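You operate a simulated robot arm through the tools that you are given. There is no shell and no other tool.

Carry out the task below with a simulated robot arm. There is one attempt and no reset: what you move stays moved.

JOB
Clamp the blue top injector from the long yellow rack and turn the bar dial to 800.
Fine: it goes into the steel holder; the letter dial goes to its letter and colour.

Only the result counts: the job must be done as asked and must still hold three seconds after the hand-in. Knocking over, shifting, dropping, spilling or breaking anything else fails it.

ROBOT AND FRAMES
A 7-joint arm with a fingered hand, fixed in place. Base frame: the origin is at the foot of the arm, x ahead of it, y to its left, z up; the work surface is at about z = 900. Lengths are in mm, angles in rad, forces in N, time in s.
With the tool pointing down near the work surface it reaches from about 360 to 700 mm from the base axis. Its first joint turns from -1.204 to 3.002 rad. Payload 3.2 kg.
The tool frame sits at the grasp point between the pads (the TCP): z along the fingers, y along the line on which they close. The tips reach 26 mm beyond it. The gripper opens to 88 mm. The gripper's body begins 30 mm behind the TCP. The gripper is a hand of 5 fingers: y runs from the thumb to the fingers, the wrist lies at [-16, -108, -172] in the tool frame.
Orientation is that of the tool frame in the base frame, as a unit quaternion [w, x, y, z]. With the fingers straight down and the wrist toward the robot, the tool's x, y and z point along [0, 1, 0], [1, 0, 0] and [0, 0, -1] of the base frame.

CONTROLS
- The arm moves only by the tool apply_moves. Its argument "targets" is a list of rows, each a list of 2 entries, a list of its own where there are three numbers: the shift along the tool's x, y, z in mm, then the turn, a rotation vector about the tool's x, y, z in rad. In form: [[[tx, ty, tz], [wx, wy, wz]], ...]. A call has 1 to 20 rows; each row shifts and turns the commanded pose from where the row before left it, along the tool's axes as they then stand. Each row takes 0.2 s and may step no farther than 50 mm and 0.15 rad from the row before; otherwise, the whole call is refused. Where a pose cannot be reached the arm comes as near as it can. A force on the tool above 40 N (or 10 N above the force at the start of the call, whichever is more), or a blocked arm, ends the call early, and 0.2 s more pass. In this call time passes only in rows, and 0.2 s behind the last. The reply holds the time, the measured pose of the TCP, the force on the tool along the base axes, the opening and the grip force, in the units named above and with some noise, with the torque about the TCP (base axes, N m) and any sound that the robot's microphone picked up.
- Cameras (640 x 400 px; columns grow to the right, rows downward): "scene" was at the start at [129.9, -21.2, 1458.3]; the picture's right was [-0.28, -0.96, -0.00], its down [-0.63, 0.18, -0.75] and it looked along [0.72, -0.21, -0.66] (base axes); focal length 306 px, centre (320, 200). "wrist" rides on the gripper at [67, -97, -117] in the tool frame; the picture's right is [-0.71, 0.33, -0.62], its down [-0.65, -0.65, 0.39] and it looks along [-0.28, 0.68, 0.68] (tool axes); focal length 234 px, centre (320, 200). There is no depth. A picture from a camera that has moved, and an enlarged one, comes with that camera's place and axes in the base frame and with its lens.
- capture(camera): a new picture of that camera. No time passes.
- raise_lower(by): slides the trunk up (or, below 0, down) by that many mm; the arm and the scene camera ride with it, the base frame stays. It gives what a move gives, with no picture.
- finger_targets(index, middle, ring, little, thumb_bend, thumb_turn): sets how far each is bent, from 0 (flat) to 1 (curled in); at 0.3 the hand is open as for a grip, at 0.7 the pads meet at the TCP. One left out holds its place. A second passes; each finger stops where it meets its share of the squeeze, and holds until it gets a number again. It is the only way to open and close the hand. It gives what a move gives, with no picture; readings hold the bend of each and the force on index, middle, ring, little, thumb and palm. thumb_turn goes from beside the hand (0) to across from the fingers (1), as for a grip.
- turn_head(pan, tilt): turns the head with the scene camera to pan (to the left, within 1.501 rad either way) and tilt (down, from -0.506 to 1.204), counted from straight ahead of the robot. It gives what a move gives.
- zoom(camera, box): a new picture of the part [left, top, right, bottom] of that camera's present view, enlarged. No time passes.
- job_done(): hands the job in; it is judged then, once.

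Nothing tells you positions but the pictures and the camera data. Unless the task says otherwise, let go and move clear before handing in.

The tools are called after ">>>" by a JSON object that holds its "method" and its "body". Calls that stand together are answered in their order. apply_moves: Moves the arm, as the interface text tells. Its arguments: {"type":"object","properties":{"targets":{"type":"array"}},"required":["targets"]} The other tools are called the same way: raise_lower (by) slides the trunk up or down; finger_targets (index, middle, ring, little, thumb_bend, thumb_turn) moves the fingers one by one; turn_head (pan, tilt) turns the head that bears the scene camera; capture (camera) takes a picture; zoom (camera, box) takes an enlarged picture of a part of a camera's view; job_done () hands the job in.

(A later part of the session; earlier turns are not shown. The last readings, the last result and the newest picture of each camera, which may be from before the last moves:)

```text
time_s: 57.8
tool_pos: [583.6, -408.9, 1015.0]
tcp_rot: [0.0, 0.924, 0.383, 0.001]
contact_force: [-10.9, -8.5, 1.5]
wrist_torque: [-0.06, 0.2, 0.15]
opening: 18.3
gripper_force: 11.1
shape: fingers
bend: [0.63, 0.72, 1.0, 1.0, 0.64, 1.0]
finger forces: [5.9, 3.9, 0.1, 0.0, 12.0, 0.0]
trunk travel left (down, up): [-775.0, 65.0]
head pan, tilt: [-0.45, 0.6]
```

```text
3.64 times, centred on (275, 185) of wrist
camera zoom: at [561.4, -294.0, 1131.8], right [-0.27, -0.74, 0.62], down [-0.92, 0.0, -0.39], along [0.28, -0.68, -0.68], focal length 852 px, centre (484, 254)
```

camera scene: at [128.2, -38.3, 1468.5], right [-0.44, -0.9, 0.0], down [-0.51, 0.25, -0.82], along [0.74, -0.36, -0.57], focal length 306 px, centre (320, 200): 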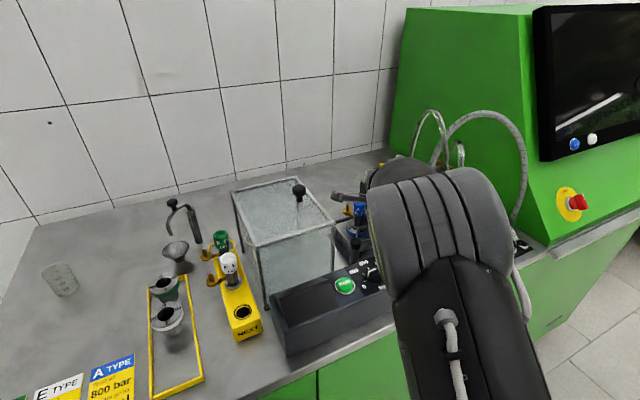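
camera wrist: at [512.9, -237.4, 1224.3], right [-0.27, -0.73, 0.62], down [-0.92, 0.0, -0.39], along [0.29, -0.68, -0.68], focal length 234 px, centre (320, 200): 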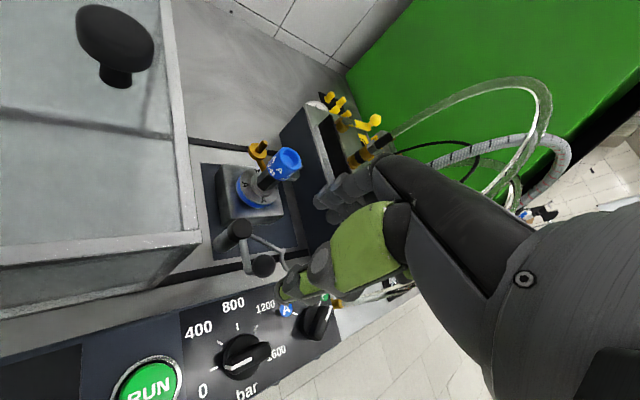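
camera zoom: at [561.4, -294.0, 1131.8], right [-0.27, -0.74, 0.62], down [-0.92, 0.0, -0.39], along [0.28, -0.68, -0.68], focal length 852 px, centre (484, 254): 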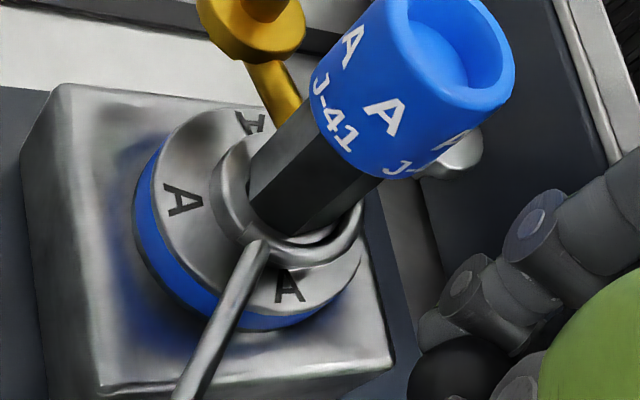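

Resistance rose without further motion: the lever is at its stop. I'll release the ball and lift straight up.

>>> {"method": "apply_moves", "body": {"targets": [[[-1.2, -1.0, 0], [0, 0, 0]]]}}

>>> {"method": "finger_targets", "body": {"index": 0.47, "middle": 0.47, "thumb_bend": 0.5}}

>>> {"method": "apply_moves", "body": {"targets": [[[0, 0, -10], [0, 0, 0]], [[0, 0, -20], [0, 0, 0]], [[0, 0, -25], [0, 0, 0]], [[0, 0, -30], [0, 0, 0]]]}}

>>> {"method": "capture", "body": {"camera": "wrist"}}

>>> {"method": "zoom", "body": {"camera": "wrist", "box": [150, 120, 330, 320]}}

```text
time_s: 58.2
tool_pos: [582.3, -408.8, 1015.3]
tcp_rot: [0.0, 0.924, 0.383, 0.001]
contact_force: [-9.4, -8.8, 1.2]
wrist_torque: [-0.11, 0.13, 0.05]
opening: 18.3
gripper_force: 10.4
shape: fingers
bend: [0.63, 0.72, 1.0, 1.0, 0.64, 1.0]
finger forces: [6.8, 4.2, 0.0, 0.1, 10.5, 0.0]
trunk travel left (down, up): [-775.0, 65.0]
head pan, tilt: [-0.45, 0.6]
```

```text
time_s: 59.2
tool_pos: [587.6, -407.0, 1015.8]
tcp_rot: [0.0, 0.923, 0.384, 0.001]
contact_force: [0.2, -0.1, -0.5]
wrist_torque: [0.03, 0.0, -0.02]
opening: 48.3
gripper_force: 0.0
shape: fingers
bend: [0.47, 0.47, 1.0, 1.0, 0.5, 0.97]
finger forces: [0.0, 0.0, 0.0, 0.0, 0.1, 0.1]
trunk travel left (down, up): [-775.0, 65.0]
head pan, tilt: [-0.45, 0.6]
```

```text
time_s: 60.2
tool_pos: [586.4, -406.0, 1101.0]
tcp_rot: [0.0, 0.924, 0.383, 0.001]
contact_force: [0.9, -0.7, 1.0]
wrist_torque: [-0.01, -0.05, -0.02]
opening: 48.5
gripper_force: 0.1
shape: fingers
bend: [0.47, 0.47, 1.0, 1.0, 0.5, 0.97]
finger forces: [0.0, 0.1, 0.1, 0.0, 0.0, 0.0]
trunk travel left (down, up): [-775.0, 65.0]
head pan, tilt: [-0.45, 0.6]
```

```text
taken
camera wrist: at [563.4, -291.1, 1216.4], right [-0.27, -0.73, 0.63], down [-0.92, 0.0, -0.39], along [0.29, -0.68, -0.68], focal length 234 px, centre (320, 200)
```

wrist: 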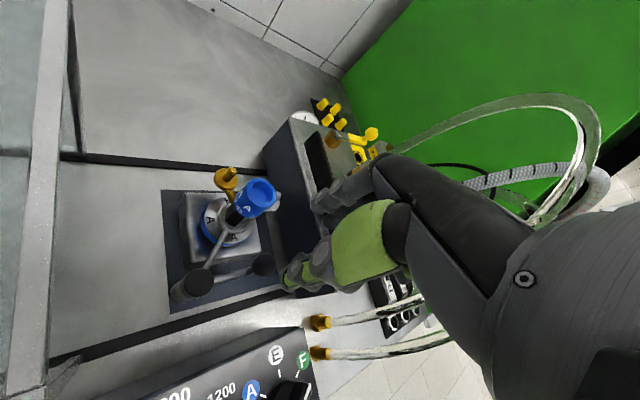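

```text
2.00 times, centred on (240, 220) of wrist
camera zoom: at [563.4, -291.1, 1216.4], right [-0.27, -0.73, 0.63], down [-0.92, 0.0, -0.39], along [0.29, -0.68, -0.68], focal length 468 px, centre (480, 160)
```

zoom: 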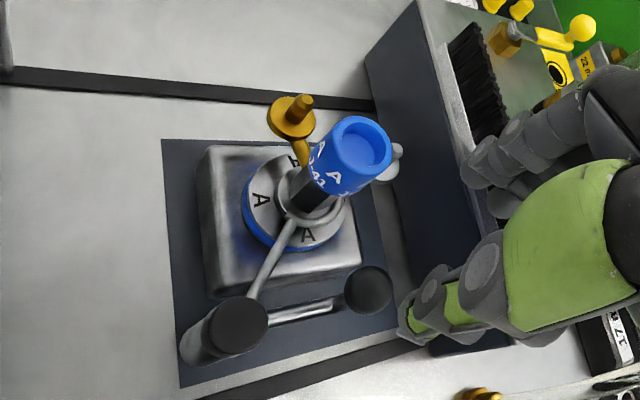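

The clamp holds. Now the bar dial at ≈(468,-330), its pointer facing +y (0); it needs a −90° (clockwise) turn to face +x (800). I'll rotate to yaw 0 and go above it.

>>> {"method": "apply_moves", "body": {"targets": [[[0, 0, 0], [0, 0, -0.131]], [[0, 0, 0], [0, 0, -0.131]], [[0, 0, 0], [0, 0, -0.131]], [[0, 0, 0], [0, 0, -0.131]], [[0, 0, 0], [0, 0, -0.131]], [[0, 0, 0], [0, 0, -0.131]], [[24.5, -39.5, 0], [0, 0, 0]], [[24.5, -39.5, 0], [0, 0, 0]], [[24.5, -39.5, 0], [0, 0, 0]]]}}

>>> {"method": "capture", "body": {"camera": "wrist"}}

>>> {"method": "turn_head", "body": {"pan": -0.6, "tilt": 0.75}}

>>> {"method": "capture", "body": {"camera": "scene"}}

```text
time_s: 62.2
tool_pos: [465.7, -332.5, 1102.3]
tcp_rot: [0.003, 0.707, 0.708, -0.002]
contact_force: [0.2, 0.5, -0.3]
wrist_torque: [-0.02, 0.03, -0.02]
opening: 48.4
gripper_force: 0.0
shape: fingers
bend: [0.47, 0.47, 1.0, 1.0, 0.5, 0.97]
finger forces: [0.0, 0.1, 0.1, 0.0, 0.1, 0.1]
trunk travel left (down, up): [-775.0, 65.0]
head pan, tilt: [-0.45, 0.6]
```

```text
taken
camera wrist: at [368.3, -265.7, 1217.5], right [0.33, -0.7, 0.63], down [-0.65, -0.65, -0.39], along [0.68, -0.28, -0.67], focal length 234 px, centre (320, 200)
```

wrist: 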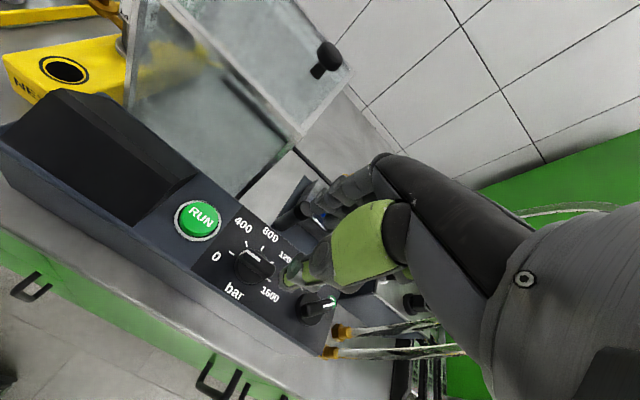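

```text
time_s: 62.9
tool_pos: [467.5, -335.5, 1100.0]
tcp_rot: [0.0, 0.706, 0.708, 0.001]
contact_force: [0.3, -1.0, -0.4]
wrist_torque: [0.03, 0.04, 0.01]
opening: 48.8
gripper_force: 0.1
shape: fingers
bend: [0.47, 0.47, 1.0, 1.0, 0.5, 0.97]
finger forces: [0.0, 0.1, 0.0, 0.0, 0.1, 0.1]
trunk travel left (down, up): [-775.0, 65.0]
head pan, tilt: [-0.6, 0.75]
```

```text
taken
camera scene: at [117.3, -45.5, 1455.6], right [-0.56, -0.83, 0.0], down [-0.56, 0.39, -0.73], along [0.6, -0.41, -0.68], focal length 306 px, centre (320, 200)
```

scene: 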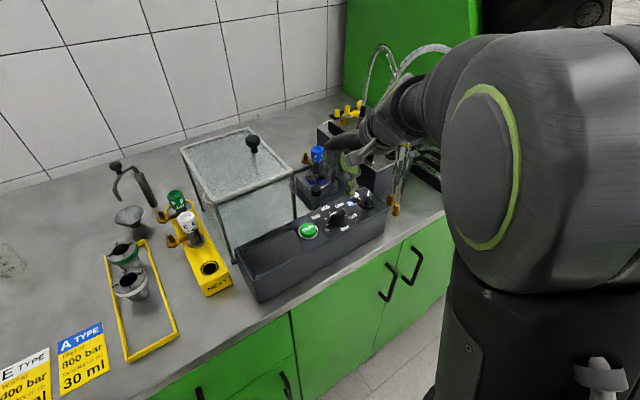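

Both cameras see the dials. I'll zoom in on them.

>>> {"method": "zoom", "body": {"camera": "wrist", "box": [180, 190, 350, 350]}}

>>> {"method": "zoom", "body": {"camera": "scene", "box": [290, 130, 400, 250]}}

```text
2.50 times, centred on (265, 270) of wrist
camera zoom: at [369.5, -270.1, 1216.3], right [0.33, -0.71, 0.62], down [-0.65, -0.65, -0.39], along [0.68, -0.28, -0.68], focal length 585 px, centre (458, 25)
```

zoom: 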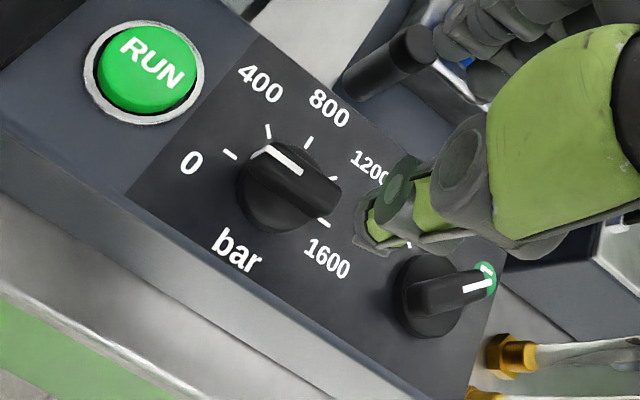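

```text
3.33 times, centred on (345, 190) of scene
camera zoom: at [117.3, -45.5, 1455.6], right [-0.56, -0.83, 0.0], down [-0.56, 0.39, -0.73], along [0.6, -0.41, -0.68], focal length 1019 px, centre (237, 233)
```

zoom: 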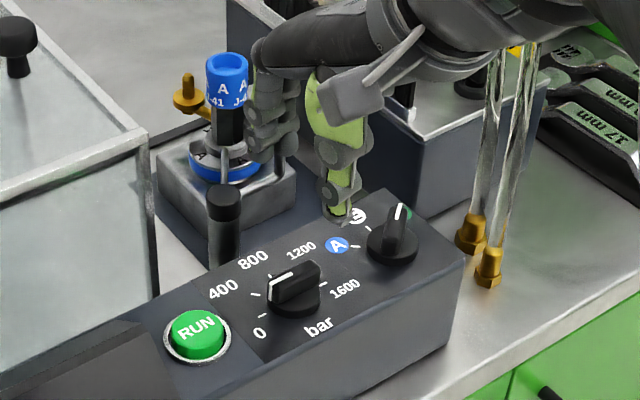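

Knob centre ≈(466.5,-329), top z≈1001, console top ≈979. I'll descend around the knob with thumb and fingers on its −x/+x sides.

>>> {"method": "apply_moves", "body": {"targets": [[[2, 0, 25], [0, 0, 0]], [[0, 0, 25], [0, 0, 0]], [[0, 0, 10], [0, 0, 0]]]}}

>>> {"method": "zoom", "body": {"camera": "wrist", "box": [200, 170, 360, 330]}}

>>> {"method": "zoom", "body": {"camera": "scene", "box": [290, 130, 400, 250]}}

```text
time_s: 63.7
tool_pos: [467.4, -331.3, 1039.8]
tcp_rot: [0.002, 0.707, 0.708, 0.0]
contact_force: [0.2, -0.4, -0.7]
wrist_torque: [0.0, 0.03, -0.01]
opening: 48.2
gripper_force: 0.0
shape: fingers
bend: [0.47, 0.47, 1.0, 1.0, 0.5, 0.97]
finger forces: [0.0, 0.0, 0.0, 0.0, 0.0, 0.0]
trunk travel left (down, up): [-775.0, 65.0]
head pan, tilt: [-0.6, 0.75]
```

```text
2.50 times, centred on (280, 250) of wrist
camera zoom: at [369.4, -266.2, 1156.2], right [0.33, -0.71, 0.63], down [-0.65, -0.65, -0.39], along [0.68, -0.28, -0.68], focal length 585 px, centre (420, 75)
```

zoom: 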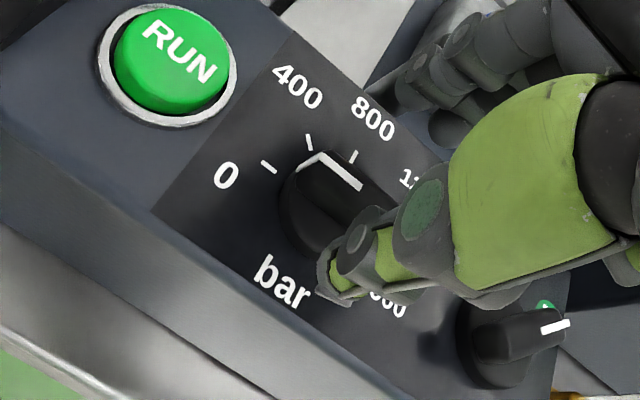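

```text
3.33 times, centred on (345, 190) of scene
camera zoom: at [117.2, -44.7, 1455.6], right [-0.57, -0.82, 0.0], down [-0.56, 0.39, -0.73], along [0.6, -0.41, -0.68], focal length 1019 px, centre (237, 233)
```

zoom: 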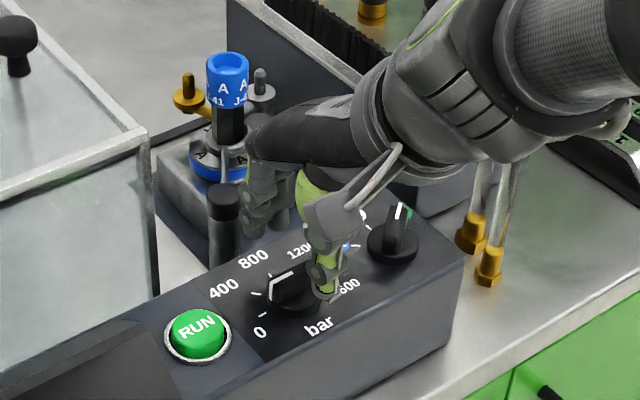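

>>> {"method": "apply_moves", "body": {"targets": [[[1, -2, 11], [0, 0, 0]], [[0, 0, 10], [0, 0, 0]]]}}

>>> {"method": "zoom", "body": {"camera": "wrist", "box": [220, 170, 360, 310]}}

>>> {"method": "zoom", "body": {"camera": "scene", "box": [300, 150, 380, 240]}}

```text
time_s: 64.3
tool_pos: [465.0, -330.5, 1019.5]
tcp_rot: [0.0, 0.706, 0.708, 0.001]
contact_force: [0.3, 0.9, -0.6]
wrist_torque: [-0.02, 0.04, 0.01]
opening: 48.5
gripper_force: 0.1
shape: fingers
bend: [0.47, 0.47, 1.0, 1.0, 0.5, 0.97]
finger forces: [0.0, 0.1, 0.0, 0.0, 0.1, 0.1]
trunk travel left (down, up): [-775.0, 65.0]
head pan, tilt: [-0.6, 0.75]
```

```text
2.86 times, centred on (290, 240) of wrist
camera zoom: at [367.2, -265.0, 1134.7], right [0.33, -0.71, 0.62], down [-0.65, -0.65, -0.39], along [0.68, -0.28, -0.68], focal length 669 px, centre (406, 86)
```

zoom: 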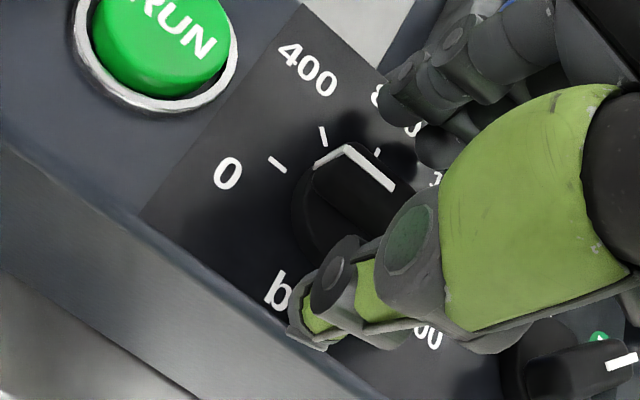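

```text
4.44 times, centred on (340, 195) of scene
camera zoom: at [117.5, -45.1, 1455.6], right [-0.57, -0.82, 0.0], down [-0.56, 0.39, -0.73], along [0.6, -0.41, -0.68], focal length 1359 px, centre (231, 222)
```

zoom: 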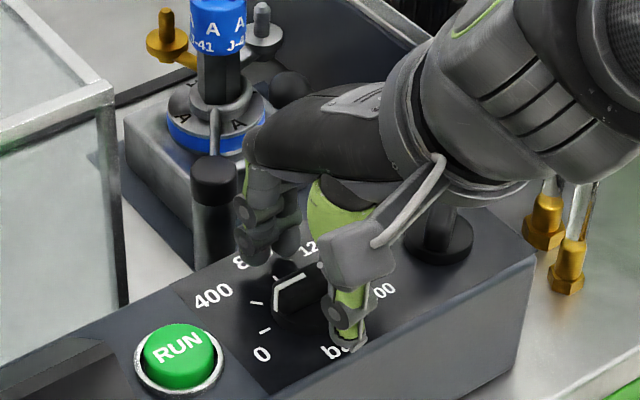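

>>> {"method": "finger_targets", "body": {"index": 0.6, "middle": 0.6, "thumb_bend": 0.6}}

>>> {"method": "finger_targets", "body": {"index": 0.68, "middle": 0.68, "thumb_bend": 0.68}}

>>> {"method": "zoom", "body": {"camera": "wrist", "box": [220, 170, 360, 310]}}

>>> {"method": "zoom", "body": {"camera": "scene", "box": [300, 150, 380, 240]}}

```text
time_s: 65.3
tool_pos: [464.7, -330.3, 1019.0]
tcp_rot: [0.001, 0.707, 0.707, -0.001]
contact_force: [-1.8, -0.1, -0.3]
wrist_torque: [-0.01, 0.04, -0.01]
opening: 26.6
gripper_force: 0.8
shape: fingers
bend: [0.6, 0.6, 1.0, 1.0, 0.59, 0.97]
finger forces: [0.1, 0.1, 0.0, 0.0, 1.0, 0.1]
trunk travel left (down, up): [-775.0, 65.0]
head pan, tilt: [-0.6, 0.75]
```

```text
time_s: 66.3
tool_pos: [463.8, -331.2, 1019.2]
tcp_rot: [0.002, 0.706, 0.708, 0.001]
contact_force: [-0.3, -1.1, 5.2]
wrist_torque: [0.0, 0.05, 0.03]
opening: 16.4
gripper_force: 4.7
shape: fingers
bend: [0.67, 0.65, 1.0, 1.0, 0.64, 0.97]
finger forces: [1.2, 3.1, 0.0, 0.0, 4.6, 0.0]
trunk travel left (down, up): [-775.0, 65.0]
head pan, tilt: [-0.6, 0.75]
```

```text
2.86 times, centred on (290, 240) of wrist
camera zoom: at [366.5, -264.9, 1135.5], right [0.33, -0.71, 0.63], down [-0.65, -0.65, -0.39], along [0.68, -0.28, -0.68], focal length 669 px, centre (406, 86)
```

zoom: 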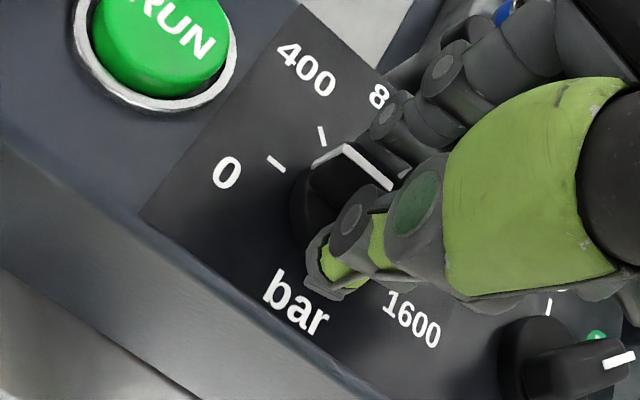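

```text
4.44 times, centred on (340, 195) of scene
camera zoom: at [116.4, -44.7, 1455.7], right [-0.57, -0.82, 0.0], down [-0.56, 0.39, -0.73], along [0.6, -0.41, -0.68], focal length 1359 px, centre (231, 222)
```

zoom: 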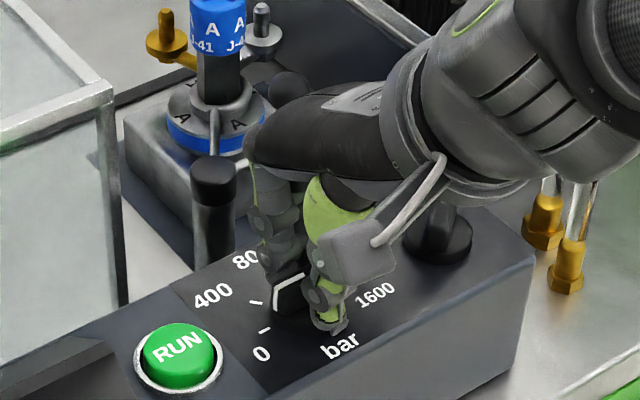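

The knob bar is held. Squeeze a bit more and turn clockwise in stages.

>>> {"method": "finger_targets", "body": {"index": 0.76, "middle": 0.76, "thumb_bend": 0.76}}

>>> {"method": "apply_moves", "body": {"targets": [[[0.3, -0.2, -0.5], [0, 0, 0.131]], [[0.3, -0.2, 0], [0, 0, 0.131]], [[0.3, -0.2, 0], [0, 0, 0.131]]]}}

>>> {"method": "zoom", "body": {"camera": "scene", "box": [300, 150, 380, 240]}}

>>> {"method": "zoom", "body": {"camera": "wrist", "box": [200, 150, 360, 310]}}

```text
time_s: 67.3
tool_pos: [465.8, -331.2, 1019.3]
tcp_rot: [0.001, 0.707, 0.708, 0.0]
contact_force: [5.3, -2.5, 6.5]
wrist_torque: [-0.09, 0.07, 0.03]
opening: 9.8
gripper_force: 17.3
shape: fingers
bend: [0.74, 0.63, 1.0, 1.0, 0.66, 0.97]
finger forces: [8.2, 9.0, 0.1, 0.0, 16.9, 0.0]
trunk travel left (down, up): [-775.0, 65.0]
head pan, tilt: [-0.6, 0.75]
```

```text
time_s: 68.1
tool_pos: [464.8, -331.9, 1020.4]
tcp_rot: [0.001, 0.832, 0.554, 0.0]
contact_force: [2.4, -6.4, 6.5]
wrist_torque: [-0.1, 0.11, -0.01]
opening: 9.5
gripper_force: 17.5
shape: fingers
bend: [0.74, 0.63, 1.0, 1.0, 0.66, 0.97]
finger forces: [8.2, 9.6, 0.0, 0.0, 16.9, 0.0]
trunk travel left (down, up): [-775.0, 65.0]
head pan, tilt: [-0.6, 0.75]
```

```text
4.44 times, centred on (340, 195) of scene
camera zoom: at [117.6, -45.8, 1455.6], right [-0.57, -0.82, 0.0], down [-0.56, 0.39, -0.73], along [0.6, -0.41, -0.68], focal length 1359 px, centre (231, 222)
```

zoom: 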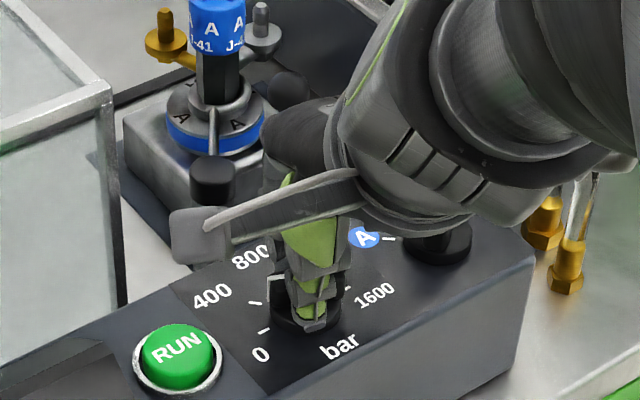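

```text
2.50 times, centred on (280, 230) of wrist
camera zoom: at [399.7, -232.9, 1135.1], right [0.03, -0.78, 0.63], down [-0.85, -0.35, -0.39], along [0.52, -0.52, -0.68], focal length 585 px, centre (420, 125)
```

zoom: 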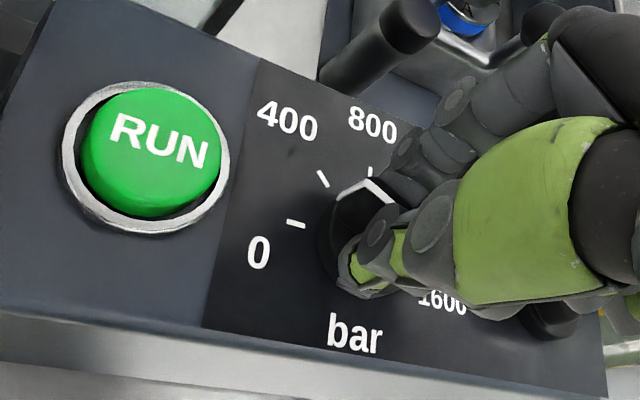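

>>> {"method": "apply_moves", "body": {"targets": [[[0.3, -0.2, -0.5], [0, 0, 0.131]], [[0.3, -0.2, 0], [0, 0, 0.131]], [[0.3, -0.2, 0], [0, 0, 0.131]], [[0.3, -0.2, 0], [0, 0, 0.131]]]}}

>>> {"method": "zoom", "body": {"camera": "wrist", "box": [200, 150, 360, 310]}}

>>> {"method": "zoom", "body": {"camera": "scene", "box": [300, 150, 380, 240]}}

```text
time_s: 69.1
tool_pos: [462.6, -330.5, 1019.3]
tcp_rot: [-0.008, 0.948, 0.317, 0.008]
contact_force: [0.0, -9.7, 5.3]
wrist_torque: [-0.23, 0.04, 0.02]
opening: 9.8
gripper_force: 16.7
shape: fingers
bend: [0.74, 0.62, 1.0, 1.0, 0.66, 0.98]
finger forces: [8.0, 11.4, 0.1, 0.1, 14.2, 0.0]
trunk travel left (down, up): [-775.0, 65.0]
head pan, tilt: [-0.6, 0.75]
```

```text
2.50 times, centred on (280, 230) of wrist
camera zoom: at [455.9, -216.5, 1137.7], right [-0.37, -0.7, 0.61], down [-0.91, 0.14, -0.39], along [0.19, -0.7, -0.69], focal length 585 px, centre (420, 125)
```

zoom: 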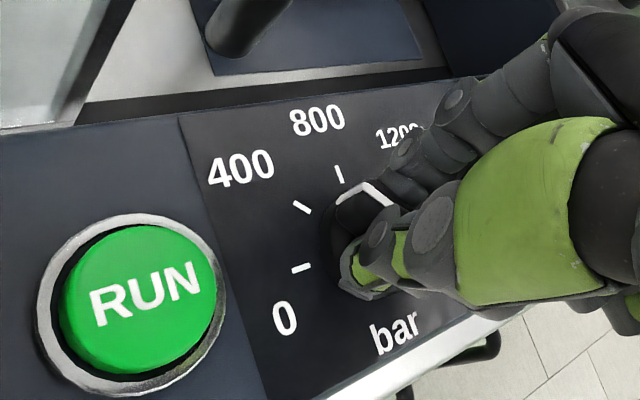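

```text
4.44 times, centred on (340, 195) of scene
camera zoom: at [115.8, -47.7, 1455.7], right [-0.57, -0.82, 0.0], down [-0.56, 0.39, -0.73], along [0.6, -0.41, -0.68], focal length 1359 px, centre (231, 222)
```

zoom: 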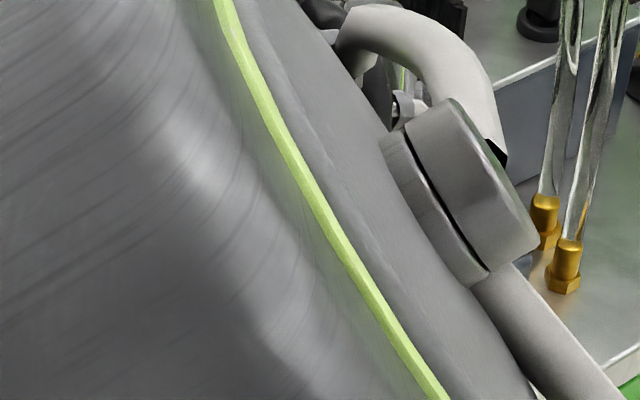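

Pointer has followed (≈38° short of +x). Continue the turn with a slight −y shift to relieve side force.

>>> {"method": "apply_moves", "body": {"targets": [[[-0.6, 1.0, -0.3], [0, 0, 0.131]], [[0.0, 0.4, 0], [0, 0, 0.131]], [[0.3, -0.2, 0], [0, 0, 0.131]]]}}

>>> {"method": "zoom", "body": {"camera": "wrist", "box": [200, 150, 360, 310]}}

```text
time_s: 69.9
tool_pos: [461.9, -332.7, 1020.7]
tcp_rot: [-0.014, 0.992, 0.123, 0.008]
contact_force: [-7.8, -5.4, -8.1]
wrist_torque: [-0.18, 0.2, 0.05]
opening: 9.8
gripper_force: 13.2
shape: fingers
bend: [0.75, 0.62, 1.0, 1.0, 0.65, 0.98]
finger forces: [6.1, 8.3, 0.0, 0.0, 11.7, 0.1]
trunk travel left (down, up): [-775.0, 65.0]
head pan, tilt: [-0.6, 0.75]
```

```text
2.50 times, centred on (280, 230) of wrist
camera zoom: at [501.4, -225.3, 1139.9], right [-0.61, -0.51, 0.6], down [-0.79, 0.49, -0.38], along [-0.1, -0.71, -0.7], focal length 585 px, centre (420, 125)
```

zoom: 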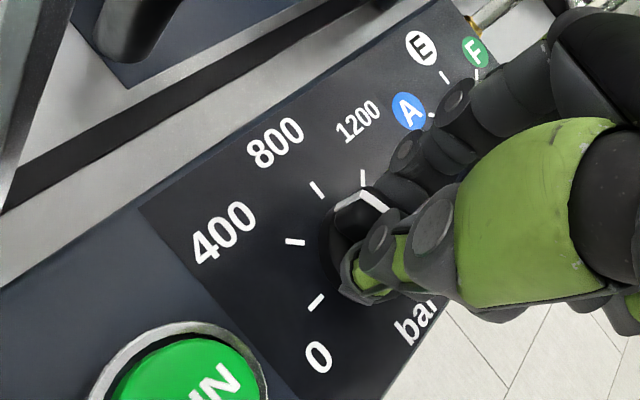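

>>> {"method": "apply_moves", "body": {"targets": [[[-0.8, 0.8, 0.5], [0, 0, 0.131]], [[0.2, -0.2, 0.3], [0, 0, 0.131]]]}}

>>> {"method": "zoom", "body": {"camera": "wrist", "box": [200, 150, 360, 310]}}

```text
time_s: 70.5
tool_pos: [462.0, -332.8, 1018.8]
tcp_rot: [-0.018, 1.0, -0.011, 0.009]
contact_force: [-6.0, 0.7, 1.9]
wrist_torque: [0.12, 0.1, 0.02]
opening: 10.1
gripper_force: 14.1
shape: fingers
bend: [0.75, 0.73, 1.0, 1.0, 0.64, 0.98]
finger forces: [7.2, 5.2, 0.0, 0.1, 15.6, 0.0]
trunk travel left (down, up): [-775.0, 65.0]
head pan, tilt: [-0.6, 0.75]
```

```text
2.50 times, centred on (280, 230) of wrist
camera zoom: at [528.1, -242.1, 1140.3], right [-0.73, -0.34, 0.6], down [-0.63, 0.68, -0.38], along [-0.28, -0.65, -0.71], focal length 585 px, centre (420, 125)
```

zoom: 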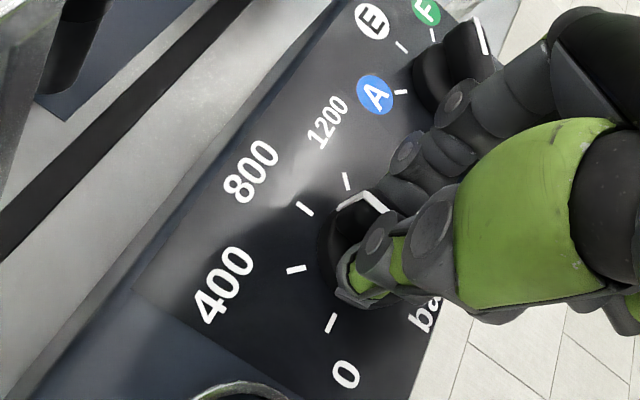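

The pointer looks aligned with +x (800). Release, lift, and inspect.

>>> {"method": "finger_targets", "body": {"index": 0.5, "middle": 0.5, "thumb_bend": 0.5}}

>>> {"method": "apply_moves", "body": {"targets": [[[0, 0, -15], [0, 0, 0]], [[0, 0, -25], [0, 0, 0]], [[0, 0, -30], [0, 0, 0]]]}}

>>> {"method": "zoom", "body": {"camera": "wrist", "box": [140, 150, 360, 370]}}

>>> {"method": "capture", "body": {"camera": "scene"}}

```text
time_s: 71.5
tool_pos: [461.3, -335.4, 1015.6]
tcp_rot: [-0.015, 1.0, -0.012, 0.004]
contact_force: [0.6, 0.8, 5.1]
wrist_torque: [-0.15, 0.02, 0.02]
opening: 45.1
gripper_force: 3.0
shape: fingers
bend: [0.5, 0.5, 1.0, 1.0, 0.5, 0.97]
finger forces: [0.0, 4.8, 0.0, 0.0, 0.1, 0.0]
trunk travel left (down, up): [-775.0, 65.0]
head pan, tilt: [-0.6, 0.75]
```

```text
time_s: 72.3
tool_pos: [460.5, -334.6, 1083.6]
tcp_rot: [-0.009, 1.0, -0.008, 0.0]
contact_force: [0.2, -0.6, -0.4]
wrist_torque: [-0.03, -0.03, 0.03]
opening: 45.6
gripper_force: 0.1
shape: fingers
bend: [0.5, 0.5, 1.0, 1.0, 0.5, 0.97]
finger forces: [0.0, 0.0, 0.0, 0.0, 0.1, 0.0]
trunk travel left (down, up): [-775.0, 65.0]
head pan, tilt: [-0.6, 0.75]
```

```text
1.82 times, centred on (250, 260) of wrist
camera zoom: at [528.4, -242.3, 1202.9], right [-0.71, -0.33, 0.62], down [-0.64, 0.67, -0.38], along [-0.29, -0.66, -0.69], focal length 426 px, centre (447, 91)
```

zoom: 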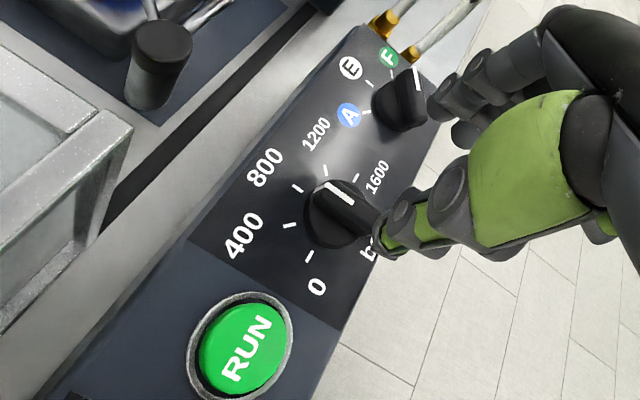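

```text
taken
camera scene: at [116.7, -44.6, 1455.6], right [-0.57, -0.82, 0.0], down [-0.56, 0.39, -0.73], along [0.6, -0.41, -0.68], focal length 306 px, centre (320, 200)
```

scene: 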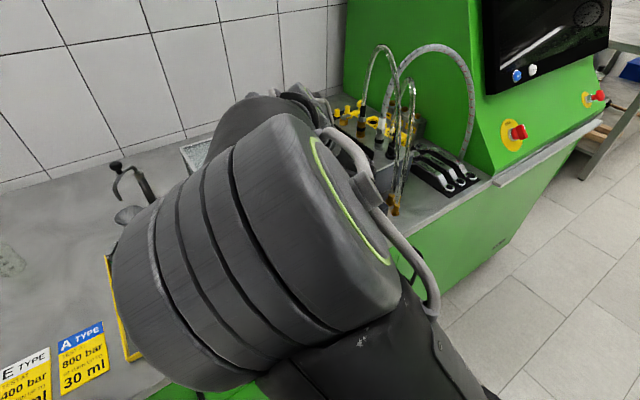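

>>> {"method": "zoom", "body": {"camera": "wrist", "box": [210, 210, 330, 310]}}

```text
4.00 times, centred on (270, 260) of wrist
camera zoom: at [528.4, -242.3, 1202.9], right [-0.71, -0.33, 0.62], down [-0.64, 0.67, -0.38], along [-0.29, -0.66, -0.69], focal length 937 px, centre (520, -40)
```

zoom: 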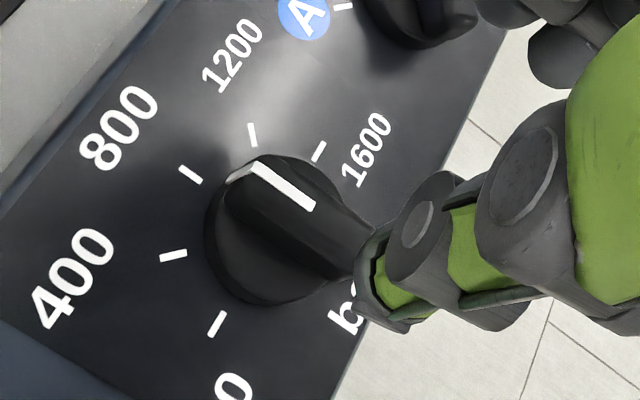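

The bar pointer reads about 800 (within ~3°). Next the letter dial: closing the hand along y will swing it from F toward E, then a +45° turn brings it to A. I'll move above it.

>>> {"method": "apply_moves", "body": {"targets": [[[0.5, 39, 0], [0, 0, 0]], [[0.5, 39, 0], [0, 0, 0]], [[0, 0, 20], [0, 0, 0]]]}}

>>> {"method": "capture", "body": {"camera": "wrist"}}

>>> {"method": "zoom", "body": {"camera": "wrist", "box": [200, 180, 360, 320]}}

>>> {"method": "capture", "body": {"camera": "scene"}}

```text
time_s: 73.1
tool_pos: [466.3, -407.5, 1071.8]
tcp_rot: [0.002, 1.0, 0.001, 0.001]
contact_force: [-0.7, -0.5, -0.6]
wrist_torque: [-0.04, 0.01, 0.02]
opening: 46.2
gripper_force: 0.1
shape: fingers
bend: [0.5, 0.5, 1.0, 1.0, 0.5, 0.97]
finger forces: [0.1, 0.0, 0.0, 0.1, 0.0, 0.0]
trunk travel left (down, up): [-775.0, 65.0]
head pan, tilt: [-0.6, 0.75]
```

```text
taken
camera wrist: at [532.6, -309.9, 1186.4], right [-0.71, -0.33, 0.62], down [-0.65, 0.65, -0.39], along [-0.28, -0.68, -0.68], focal length 234 px, centre (320, 200)
```

wrist: 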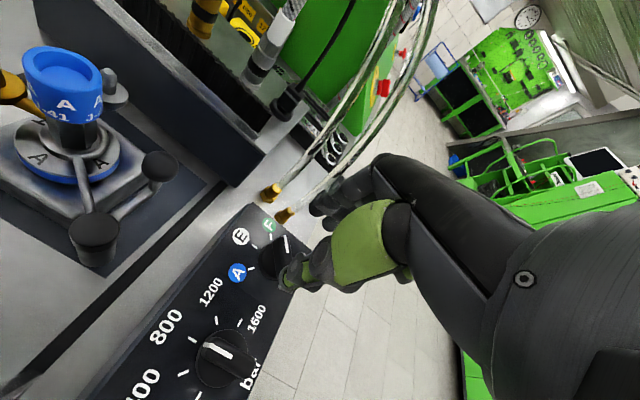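

```text
2.86 times, centred on (280, 250) of wrist
camera zoom: at [532.6, -309.9, 1186.4], right [-0.71, -0.33, 0.62], down [-0.65, 0.65, -0.39], along [-0.28, -0.68, -0.68], focal length 669 px, centre (434, 57)
```

zoom: 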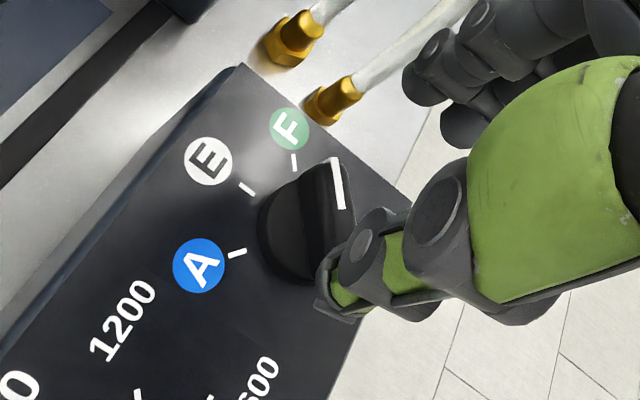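

```text
taken
camera scene: at [117.9, -43.2, 1455.6], right [-0.57, -0.82, 0.0], down [-0.56, 0.38, -0.73], along [0.6, -0.41, -0.68], focal length 306 px, centre (320, 200)
```

scene: 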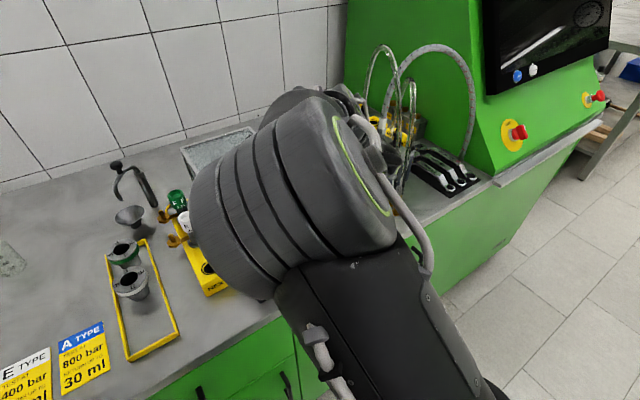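

>>> {"method": "apply_moves", "body": {"targets": [[[-7.5, 5.4, 10], [0, 0, 0]], [[0, 0, 20], [0, 0, 0]]]}}

>>> {"method": "zoom", "body": {"camera": "wrist", "box": [220, 170, 360, 310]}}

```text
time_s: 73.7
tool_pos: [459.1, -412.0, 1038.8]
tcp_rot: [0.001, 1.0, 0.001, 0.0]
contact_force: [0.2, 0.0, -0.2]
wrist_torque: [-0.02, -0.01, 0.03]
opening: 45.7
gripper_force: 0.1
shape: fingers
bend: [0.5, 0.5, 1.0, 1.0, 0.5, 0.97]
finger forces: [0.0, 0.0, 0.0, 0.0, 0.0, 0.0]
trunk travel left (down, up): [-775.0, 65.0]
head pan, tilt: [-0.6, 0.75]
```

```text
2.86 times, centred on (290, 240) of wrist
camera zoom: at [525.6, -316.2, 1155.7], right [-0.71, -0.33, 0.62], down [-0.65, 0.65, -0.39], along [-0.28, -0.68, -0.68], focal length 669 px, centre (406, 86)
```

zoom: 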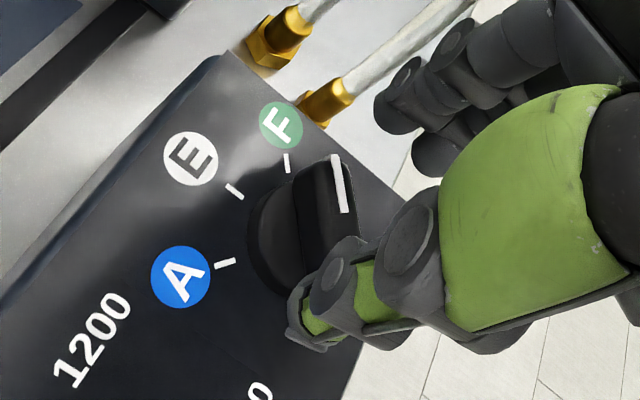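

Dial is centred in the grasp (offset ~(2.5,1) mm). Descend and close.

>>> {"method": "apply_moves", "body": {"targets": [[[0, 0.8, 10], [0, 0, 0]], [[0, 0, 10], [0, 0, 0]]]}}

>>> {"method": "finger_targets", "body": {"index": 0.62, "middle": 0.62, "thumb_bend": 0.62}}

>>> {"method": "zoom", "body": {"camera": "wrist", "box": [220, 150, 360, 290]}}

```text
time_s: 74.3
tool_pos: [458.6, -414.0, 1018.5]
tcp_rot: [0.001, 1.0, 0.0, 0.001]
contact_force: [0.1, -0.1, 0.5]
wrist_torque: [-0.01, 0.0, 0.01]
opening: 45.7
gripper_force: 0.0
shape: fingers
bend: [0.5, 0.5, 1.0, 1.0, 0.5, 0.97]
finger forces: [0.1, 0.1, 0.1, 0.1, 0.1, 0.0]
trunk travel left (down, up): [-775.0, 65.0]
head pan, tilt: [-0.6, 0.75]
```

```text
time_s: 75.3
tool_pos: [458.7, -412.9, 1019.1]
tcp_rot: [0.0, 1.0, 0.0, 0.0]
contact_force: [0.3, 1.6, -0.6]
wrist_torque: [0.08, -0.03, -0.04]
opening: 29.0
gripper_force: 1.9
shape: fingers
bend: [0.6, 0.62, 1.0, 1.0, 0.58, 0.97]
finger forces: [1.4, 0.0, 0.0, 0.1, 3.3, 0.0]
trunk travel left (down, up): [-775.0, 65.0]
head pan, tilt: [-0.6, 0.75]
```

```text
2.86 times, centred on (290, 220) of wrist
camera zoom: at [524.7, -316.7, 1135.7], right [-0.71, -0.33, 0.62], down [-0.65, 0.65, -0.39], along [-0.28, -0.68, -0.68], focal length 669 px, centre (406, 143)
```

zoom: 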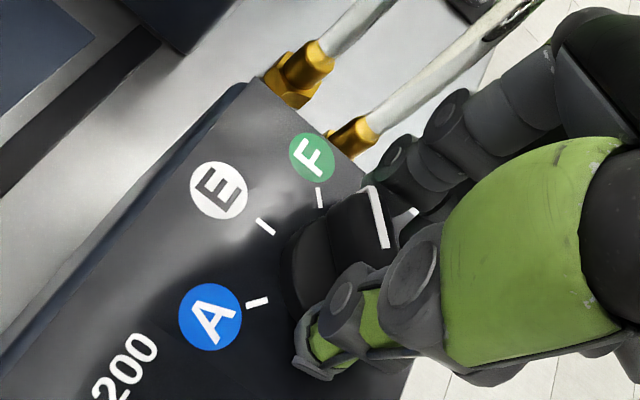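

>>> {"method": "finger_targets", "body": {"index": 0.7, "middle": 0.7, "thumb_bend": 0.7}}

>>> {"method": "zoom", "body": {"camera": "wrist", "box": [220, 150, 360, 290]}}

>>> {"method": "finger_targets", "body": {"index": 0.8, "middle": 0.8, "thumb_bend": 0.76}}

>>> {"method": "zoom", "body": {"camera": "wrist", "box": [220, 150, 360, 290]}}

```text
time_s: 76.3
tool_pos: [457.9, -411.9, 1020.5]
tcp_rot: [0.001, 1.0, 0.0, 0.001]
contact_force: [-3.3, 3.4, 1.9]
wrist_torque: [0.09, 0.05, 0.02]
opening: 18.3
gripper_force: 5.6
shape: fingers
bend: [0.67, 0.69, 1.0, 1.0, 0.64, 0.98]
finger forces: [2.4, 0.8, 0.0, 0.0, 7.0, 0.0]
trunk travel left (down, up): [-775.0, 65.0]
head pan, tilt: [-0.6, 0.75]
```

```text
2.86 times, centred on (290, 220) of wrist
camera zoom: at [523.7, -316.4, 1136.4], right [-0.71, -0.33, 0.62], down [-0.65, 0.65, -0.39], along [-0.28, -0.68, -0.68], focal length 669 px, centre (406, 143)
```

zoom: 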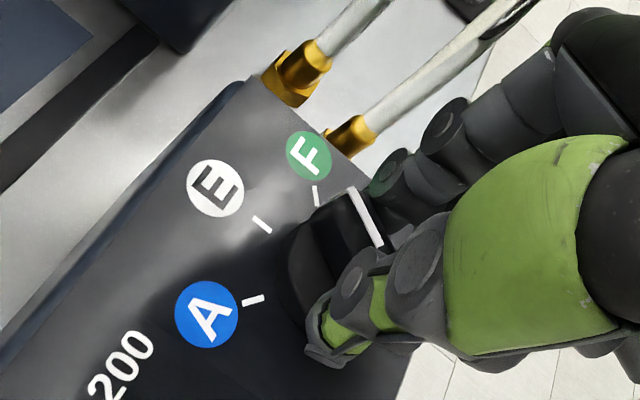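

```text
time_s: 77.3
tool_pos: [456.1, -414.5, 1019.8]
tcp_rot: [0.001, 1.0, 0.0, 0.002]
contact_force: [-6.6, -0.5, 0.7]
wrist_torque: [0.18, 0.12, 0.02]
opening: 15.4
gripper_force: 16.0
shape: fingers
bend: [0.75, 0.78, 1.0, 1.0, 0.63, 0.97]
finger forces: [8.4, 7.1, 0.0, 0.1, 16.4, 0.0]
trunk travel left (down, up): [-775.0, 65.0]
head pan, tilt: [-0.6, 0.75]
```

```text
2.86 times, centred on (290, 220) of wrist
camera zoom: at [522.8, -317.7, 1136.2], right [-0.71, -0.33, 0.62], down [-0.65, 0.65, -0.39], along [-0.28, -0.68, -0.68], focal length 669 px, centre (406, 143)
```

zoom: 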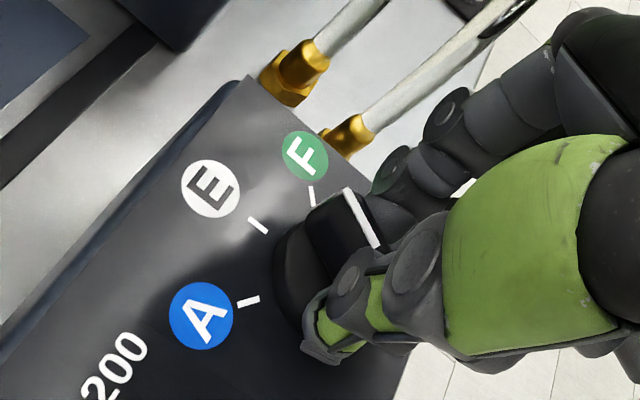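

The dial has turned from F toward E. Now rotate the hand counter-clockwise while holding.

>>> {"method": "apply_moves", "body": {"targets": [[[0, 0.5, -0.3], [0, 0, -0.131]], [[0, 0.5, 0], [0, 0, -0.131]], [[0, 0.5, 0], [0, 0, -0.131]], [[0, 0.5, 0], [0, 0, -0.131]]]}}

>>> {"method": "zoom", "body": {"camera": "wrist", "box": [220, 150, 360, 290]}}

```text
time_s: 78.3
tool_pos: [459.7, -417.5, 1021.1]
tcp_rot: [0.002, 0.965, 0.262, 0.001]
contact_force: [-1.0, -3.9, -0.3]
wrist_torque: [0.09, 0.1, 0.0]
opening: 14.8
gripper_force: 14.9
shape: fingers
bend: [0.75, 0.79, 1.0, 1.0, 0.63, 0.96]
finger forces: [8.5, 6.8, 0.0, 0.0, 14.9, 0.0]
trunk travel left (down, up): [-775.0, 65.0]
head pan, tilt: [-0.6, 0.75]
```

```text
2.86 times, centred on (290, 220) of wrist
camera zoom: at [467.1, -300.2, 1136.3], right [-0.45, -0.64, 0.62], down [-0.89, 0.24, -0.39], along [0.1, -0.73, -0.68], focal length 669 px, centre (406, 143)
```

zoom: 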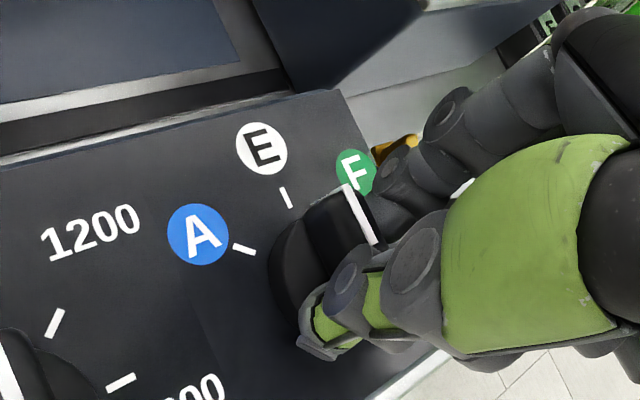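

>>> {"method": "apply_moves", "body": {"targets": [[[0, 0.5, 0], [0, 0, -0.131]], [[0, 0.5, 0], [0, 0, -0.131]], [[0, 0.5, 0], [0, 0, -0.131]], [[0, 0.5, 0], [0, 0, -0.131]]]}}

>>> {"method": "zoom", "body": {"camera": "wrist", "box": [220, 150, 360, 290]}}

>>> {"method": "capture", "body": {"camera": "scene"}}

```text
time_s: 79.3
tool_pos: [462.1, -420.1, 1019.1]
tcp_rot: [0.001, 0.865, 0.502, 0.0]
contact_force: [6.1, -5.0, 3.2]
wrist_torque: [-0.02, 0.02, -0.04]
opening: 14.7
gripper_force: 16.5
shape: fingers
bend: [0.75, 0.79, 1.0, 1.0, 0.64, 0.95]
finger forces: [10.4, 8.7, 0.1, 0.1, 14.5, 0.1]
trunk travel left (down, up): [-775.0, 65.0]
head pan, tilt: [-0.6, 0.75]
```

```text
2.86 times, centred on (290, 220) of wrist
camera zoom: at [409.7, -312.9, 1135.9], right [-0.06, -0.78, 0.63], down [-0.89, -0.24, -0.39], along [0.46, -0.58, -0.68], focal length 669 px, centre (406, 143)
```

zoom: 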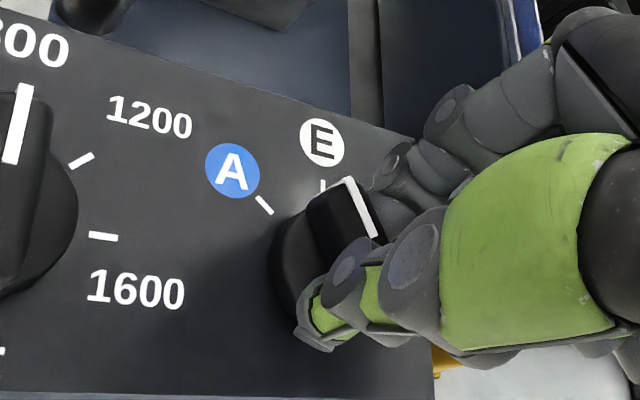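

```text
taken
camera scene: at [118.6, -46.5, 1455.5], right [-0.57, -0.82, 0.0], down [-0.56, 0.39, -0.73], along [0.6, -0.41, -0.68], focal length 306 px, centre (320, 200)
```

scene: 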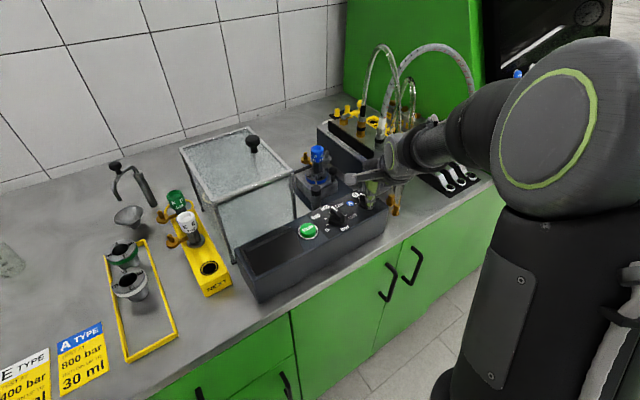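

>>> {"method": "apply_moves", "body": {"targets": [[[-0.3, 1.2, -0.3], [0, 0, -0.12]], [[0, 0.5, 0], [0, 0, -0.12]]]}}

>>> {"method": "zoom", "body": {"camera": "wrist", "box": [220, 150, 360, 290]}}

>>> {"method": "zoom", "body": {"camera": "scene", "box": [310, 170, 410, 260]}}

```text
time_s: 79.9
tool_pos: [463.4, -418.8, 1020.0]
tcp_rot: [0.001, 0.8, 0.601, 0.001]
contact_force: [9.4, -2.8, 3.4]
wrist_torque: [0.01, -0.05, -0.12]
opening: 14.3
gripper_force: 17.2
shape: fingers
bend: [0.75, 0.79, 1.0, 1.0, 0.64, 0.94]
finger forces: [11.4, 8.6, 0.0, 0.0, 14.7, 0.0]
trunk travel left (down, up): [-775.0, 65.0]
head pan, tilt: [-0.6, 0.75]
```

```text
2.86 times, centred on (290, 220) of wrist
camera zoom: at [387.9, -328.6, 1136.1], right [0.12, -0.77, 0.62], down [-0.81, -0.44, -0.39], along [0.58, -0.46, -0.68], focal length 669 px, centre (406, 143)
```

zoom: 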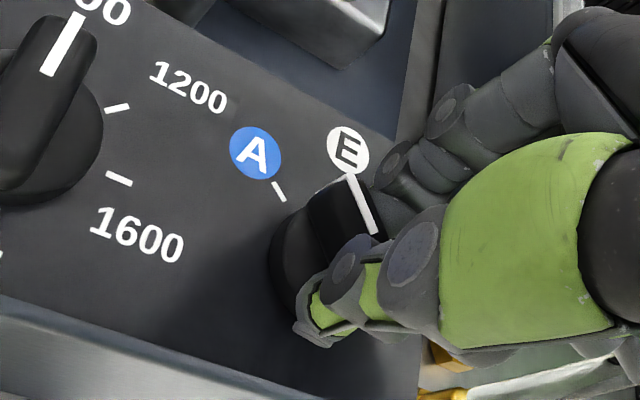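

```text
4.44 times, centred on (360, 215) of scene
camera zoom: at [119.5, -45.5, 1455.4], right [-0.57, -0.82, 0.0], down [-0.56, 0.39, -0.73], along [0.6, -0.41, -0.68], focal length 1359 px, centre (142, 133)
```

zoom: 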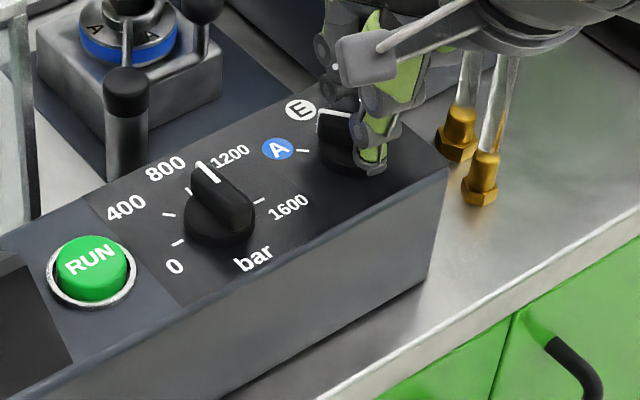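

Estimated pointer angle ≈44° (A is at 45°). Release and lift to verify.

>>> {"method": "finger_targets", "body": {"index": 0.5, "middle": 0.5, "thumb_bend": 0.5}}

>>> {"method": "apply_moves", "body": {"targets": [[[0, 0, -15], [0, 0, 0]], [[0, 0, -25], [0, 0, 0]], [[0, 0, -30], [0, 0, 0]], [[0, -40, -10], [0, 0, 0]]]}}

>>> {"method": "zoom", "body": {"camera": "wrist", "box": [180, 180, 340, 340]}}

>>> {"method": "zoom", "body": {"camera": "scene", "box": [310, 170, 410, 260]}}

```text
time_s: 80.9
tool_pos: [462.4, -419.1, 1018.6]
tcp_rot: [0.0, 0.799, 0.602, 0.001]
contact_force: [0.6, 0.0, 0.4]
wrist_torque: [-0.02, -0.03, 0.0]
opening: 45.3
gripper_force: 0.1
shape: fingers
bend: [0.5, 0.5, 1.0, 1.0, 0.5, 0.97]
finger forces: [0.0, 0.1, 0.1, 0.0, 0.0, 0.0]
trunk travel left (down, up): [-775.0, 65.0]
head pan, tilt: [-0.6, 0.75]
```

```text
time_s: 81.9
tool_pos: [421.1, -405.1, 1101.8]
tcp_rot: [0.003, 0.799, 0.601, -0.001]
contact_force: [0.1, 0.7, 0.9]
wrist_torque: [-0.03, -0.02, 0.0]
opening: 45.6
gripper_force: 0.1
shape: fingers
bend: [0.5, 0.5, 1.0, 1.0, 0.5, 0.97]
finger forces: [0.0, 0.1, 0.0, 0.1, 0.0, 0.0]
trunk travel left (down, up): [-775.0, 65.0]
head pan, tilt: [-0.6, 0.75]
```

```text
2.50 times, centred on (260, 260) of wrist
camera zoom: at [346.1, -314.4, 1218.1], right [0.12, -0.77, 0.63], down [-0.81, -0.44, -0.39], along [0.58, -0.46, -0.67], focal length 585 px, centre (470, 50)
```

zoom: 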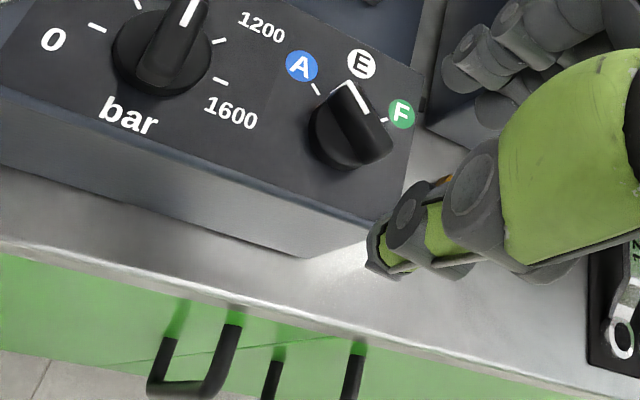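

```text
4.44 times, centred on (360, 215) of scene
camera zoom: at [115.3, -41.7, 1455.9], right [-0.57, -0.82, 0.0], down [-0.56, 0.38, -0.73], along [0.6, -0.41, -0.68], focal length 1359 px, centre (142, 133)
```

zoom: 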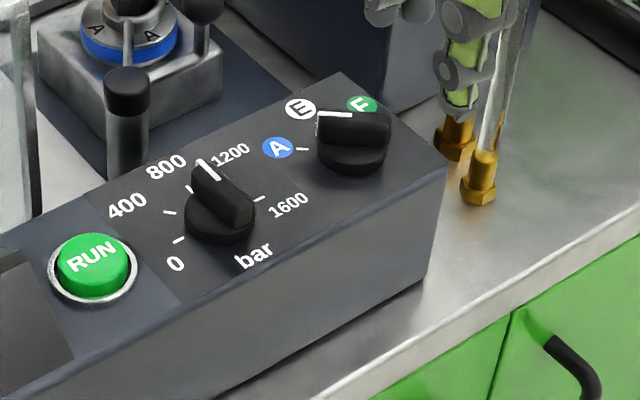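

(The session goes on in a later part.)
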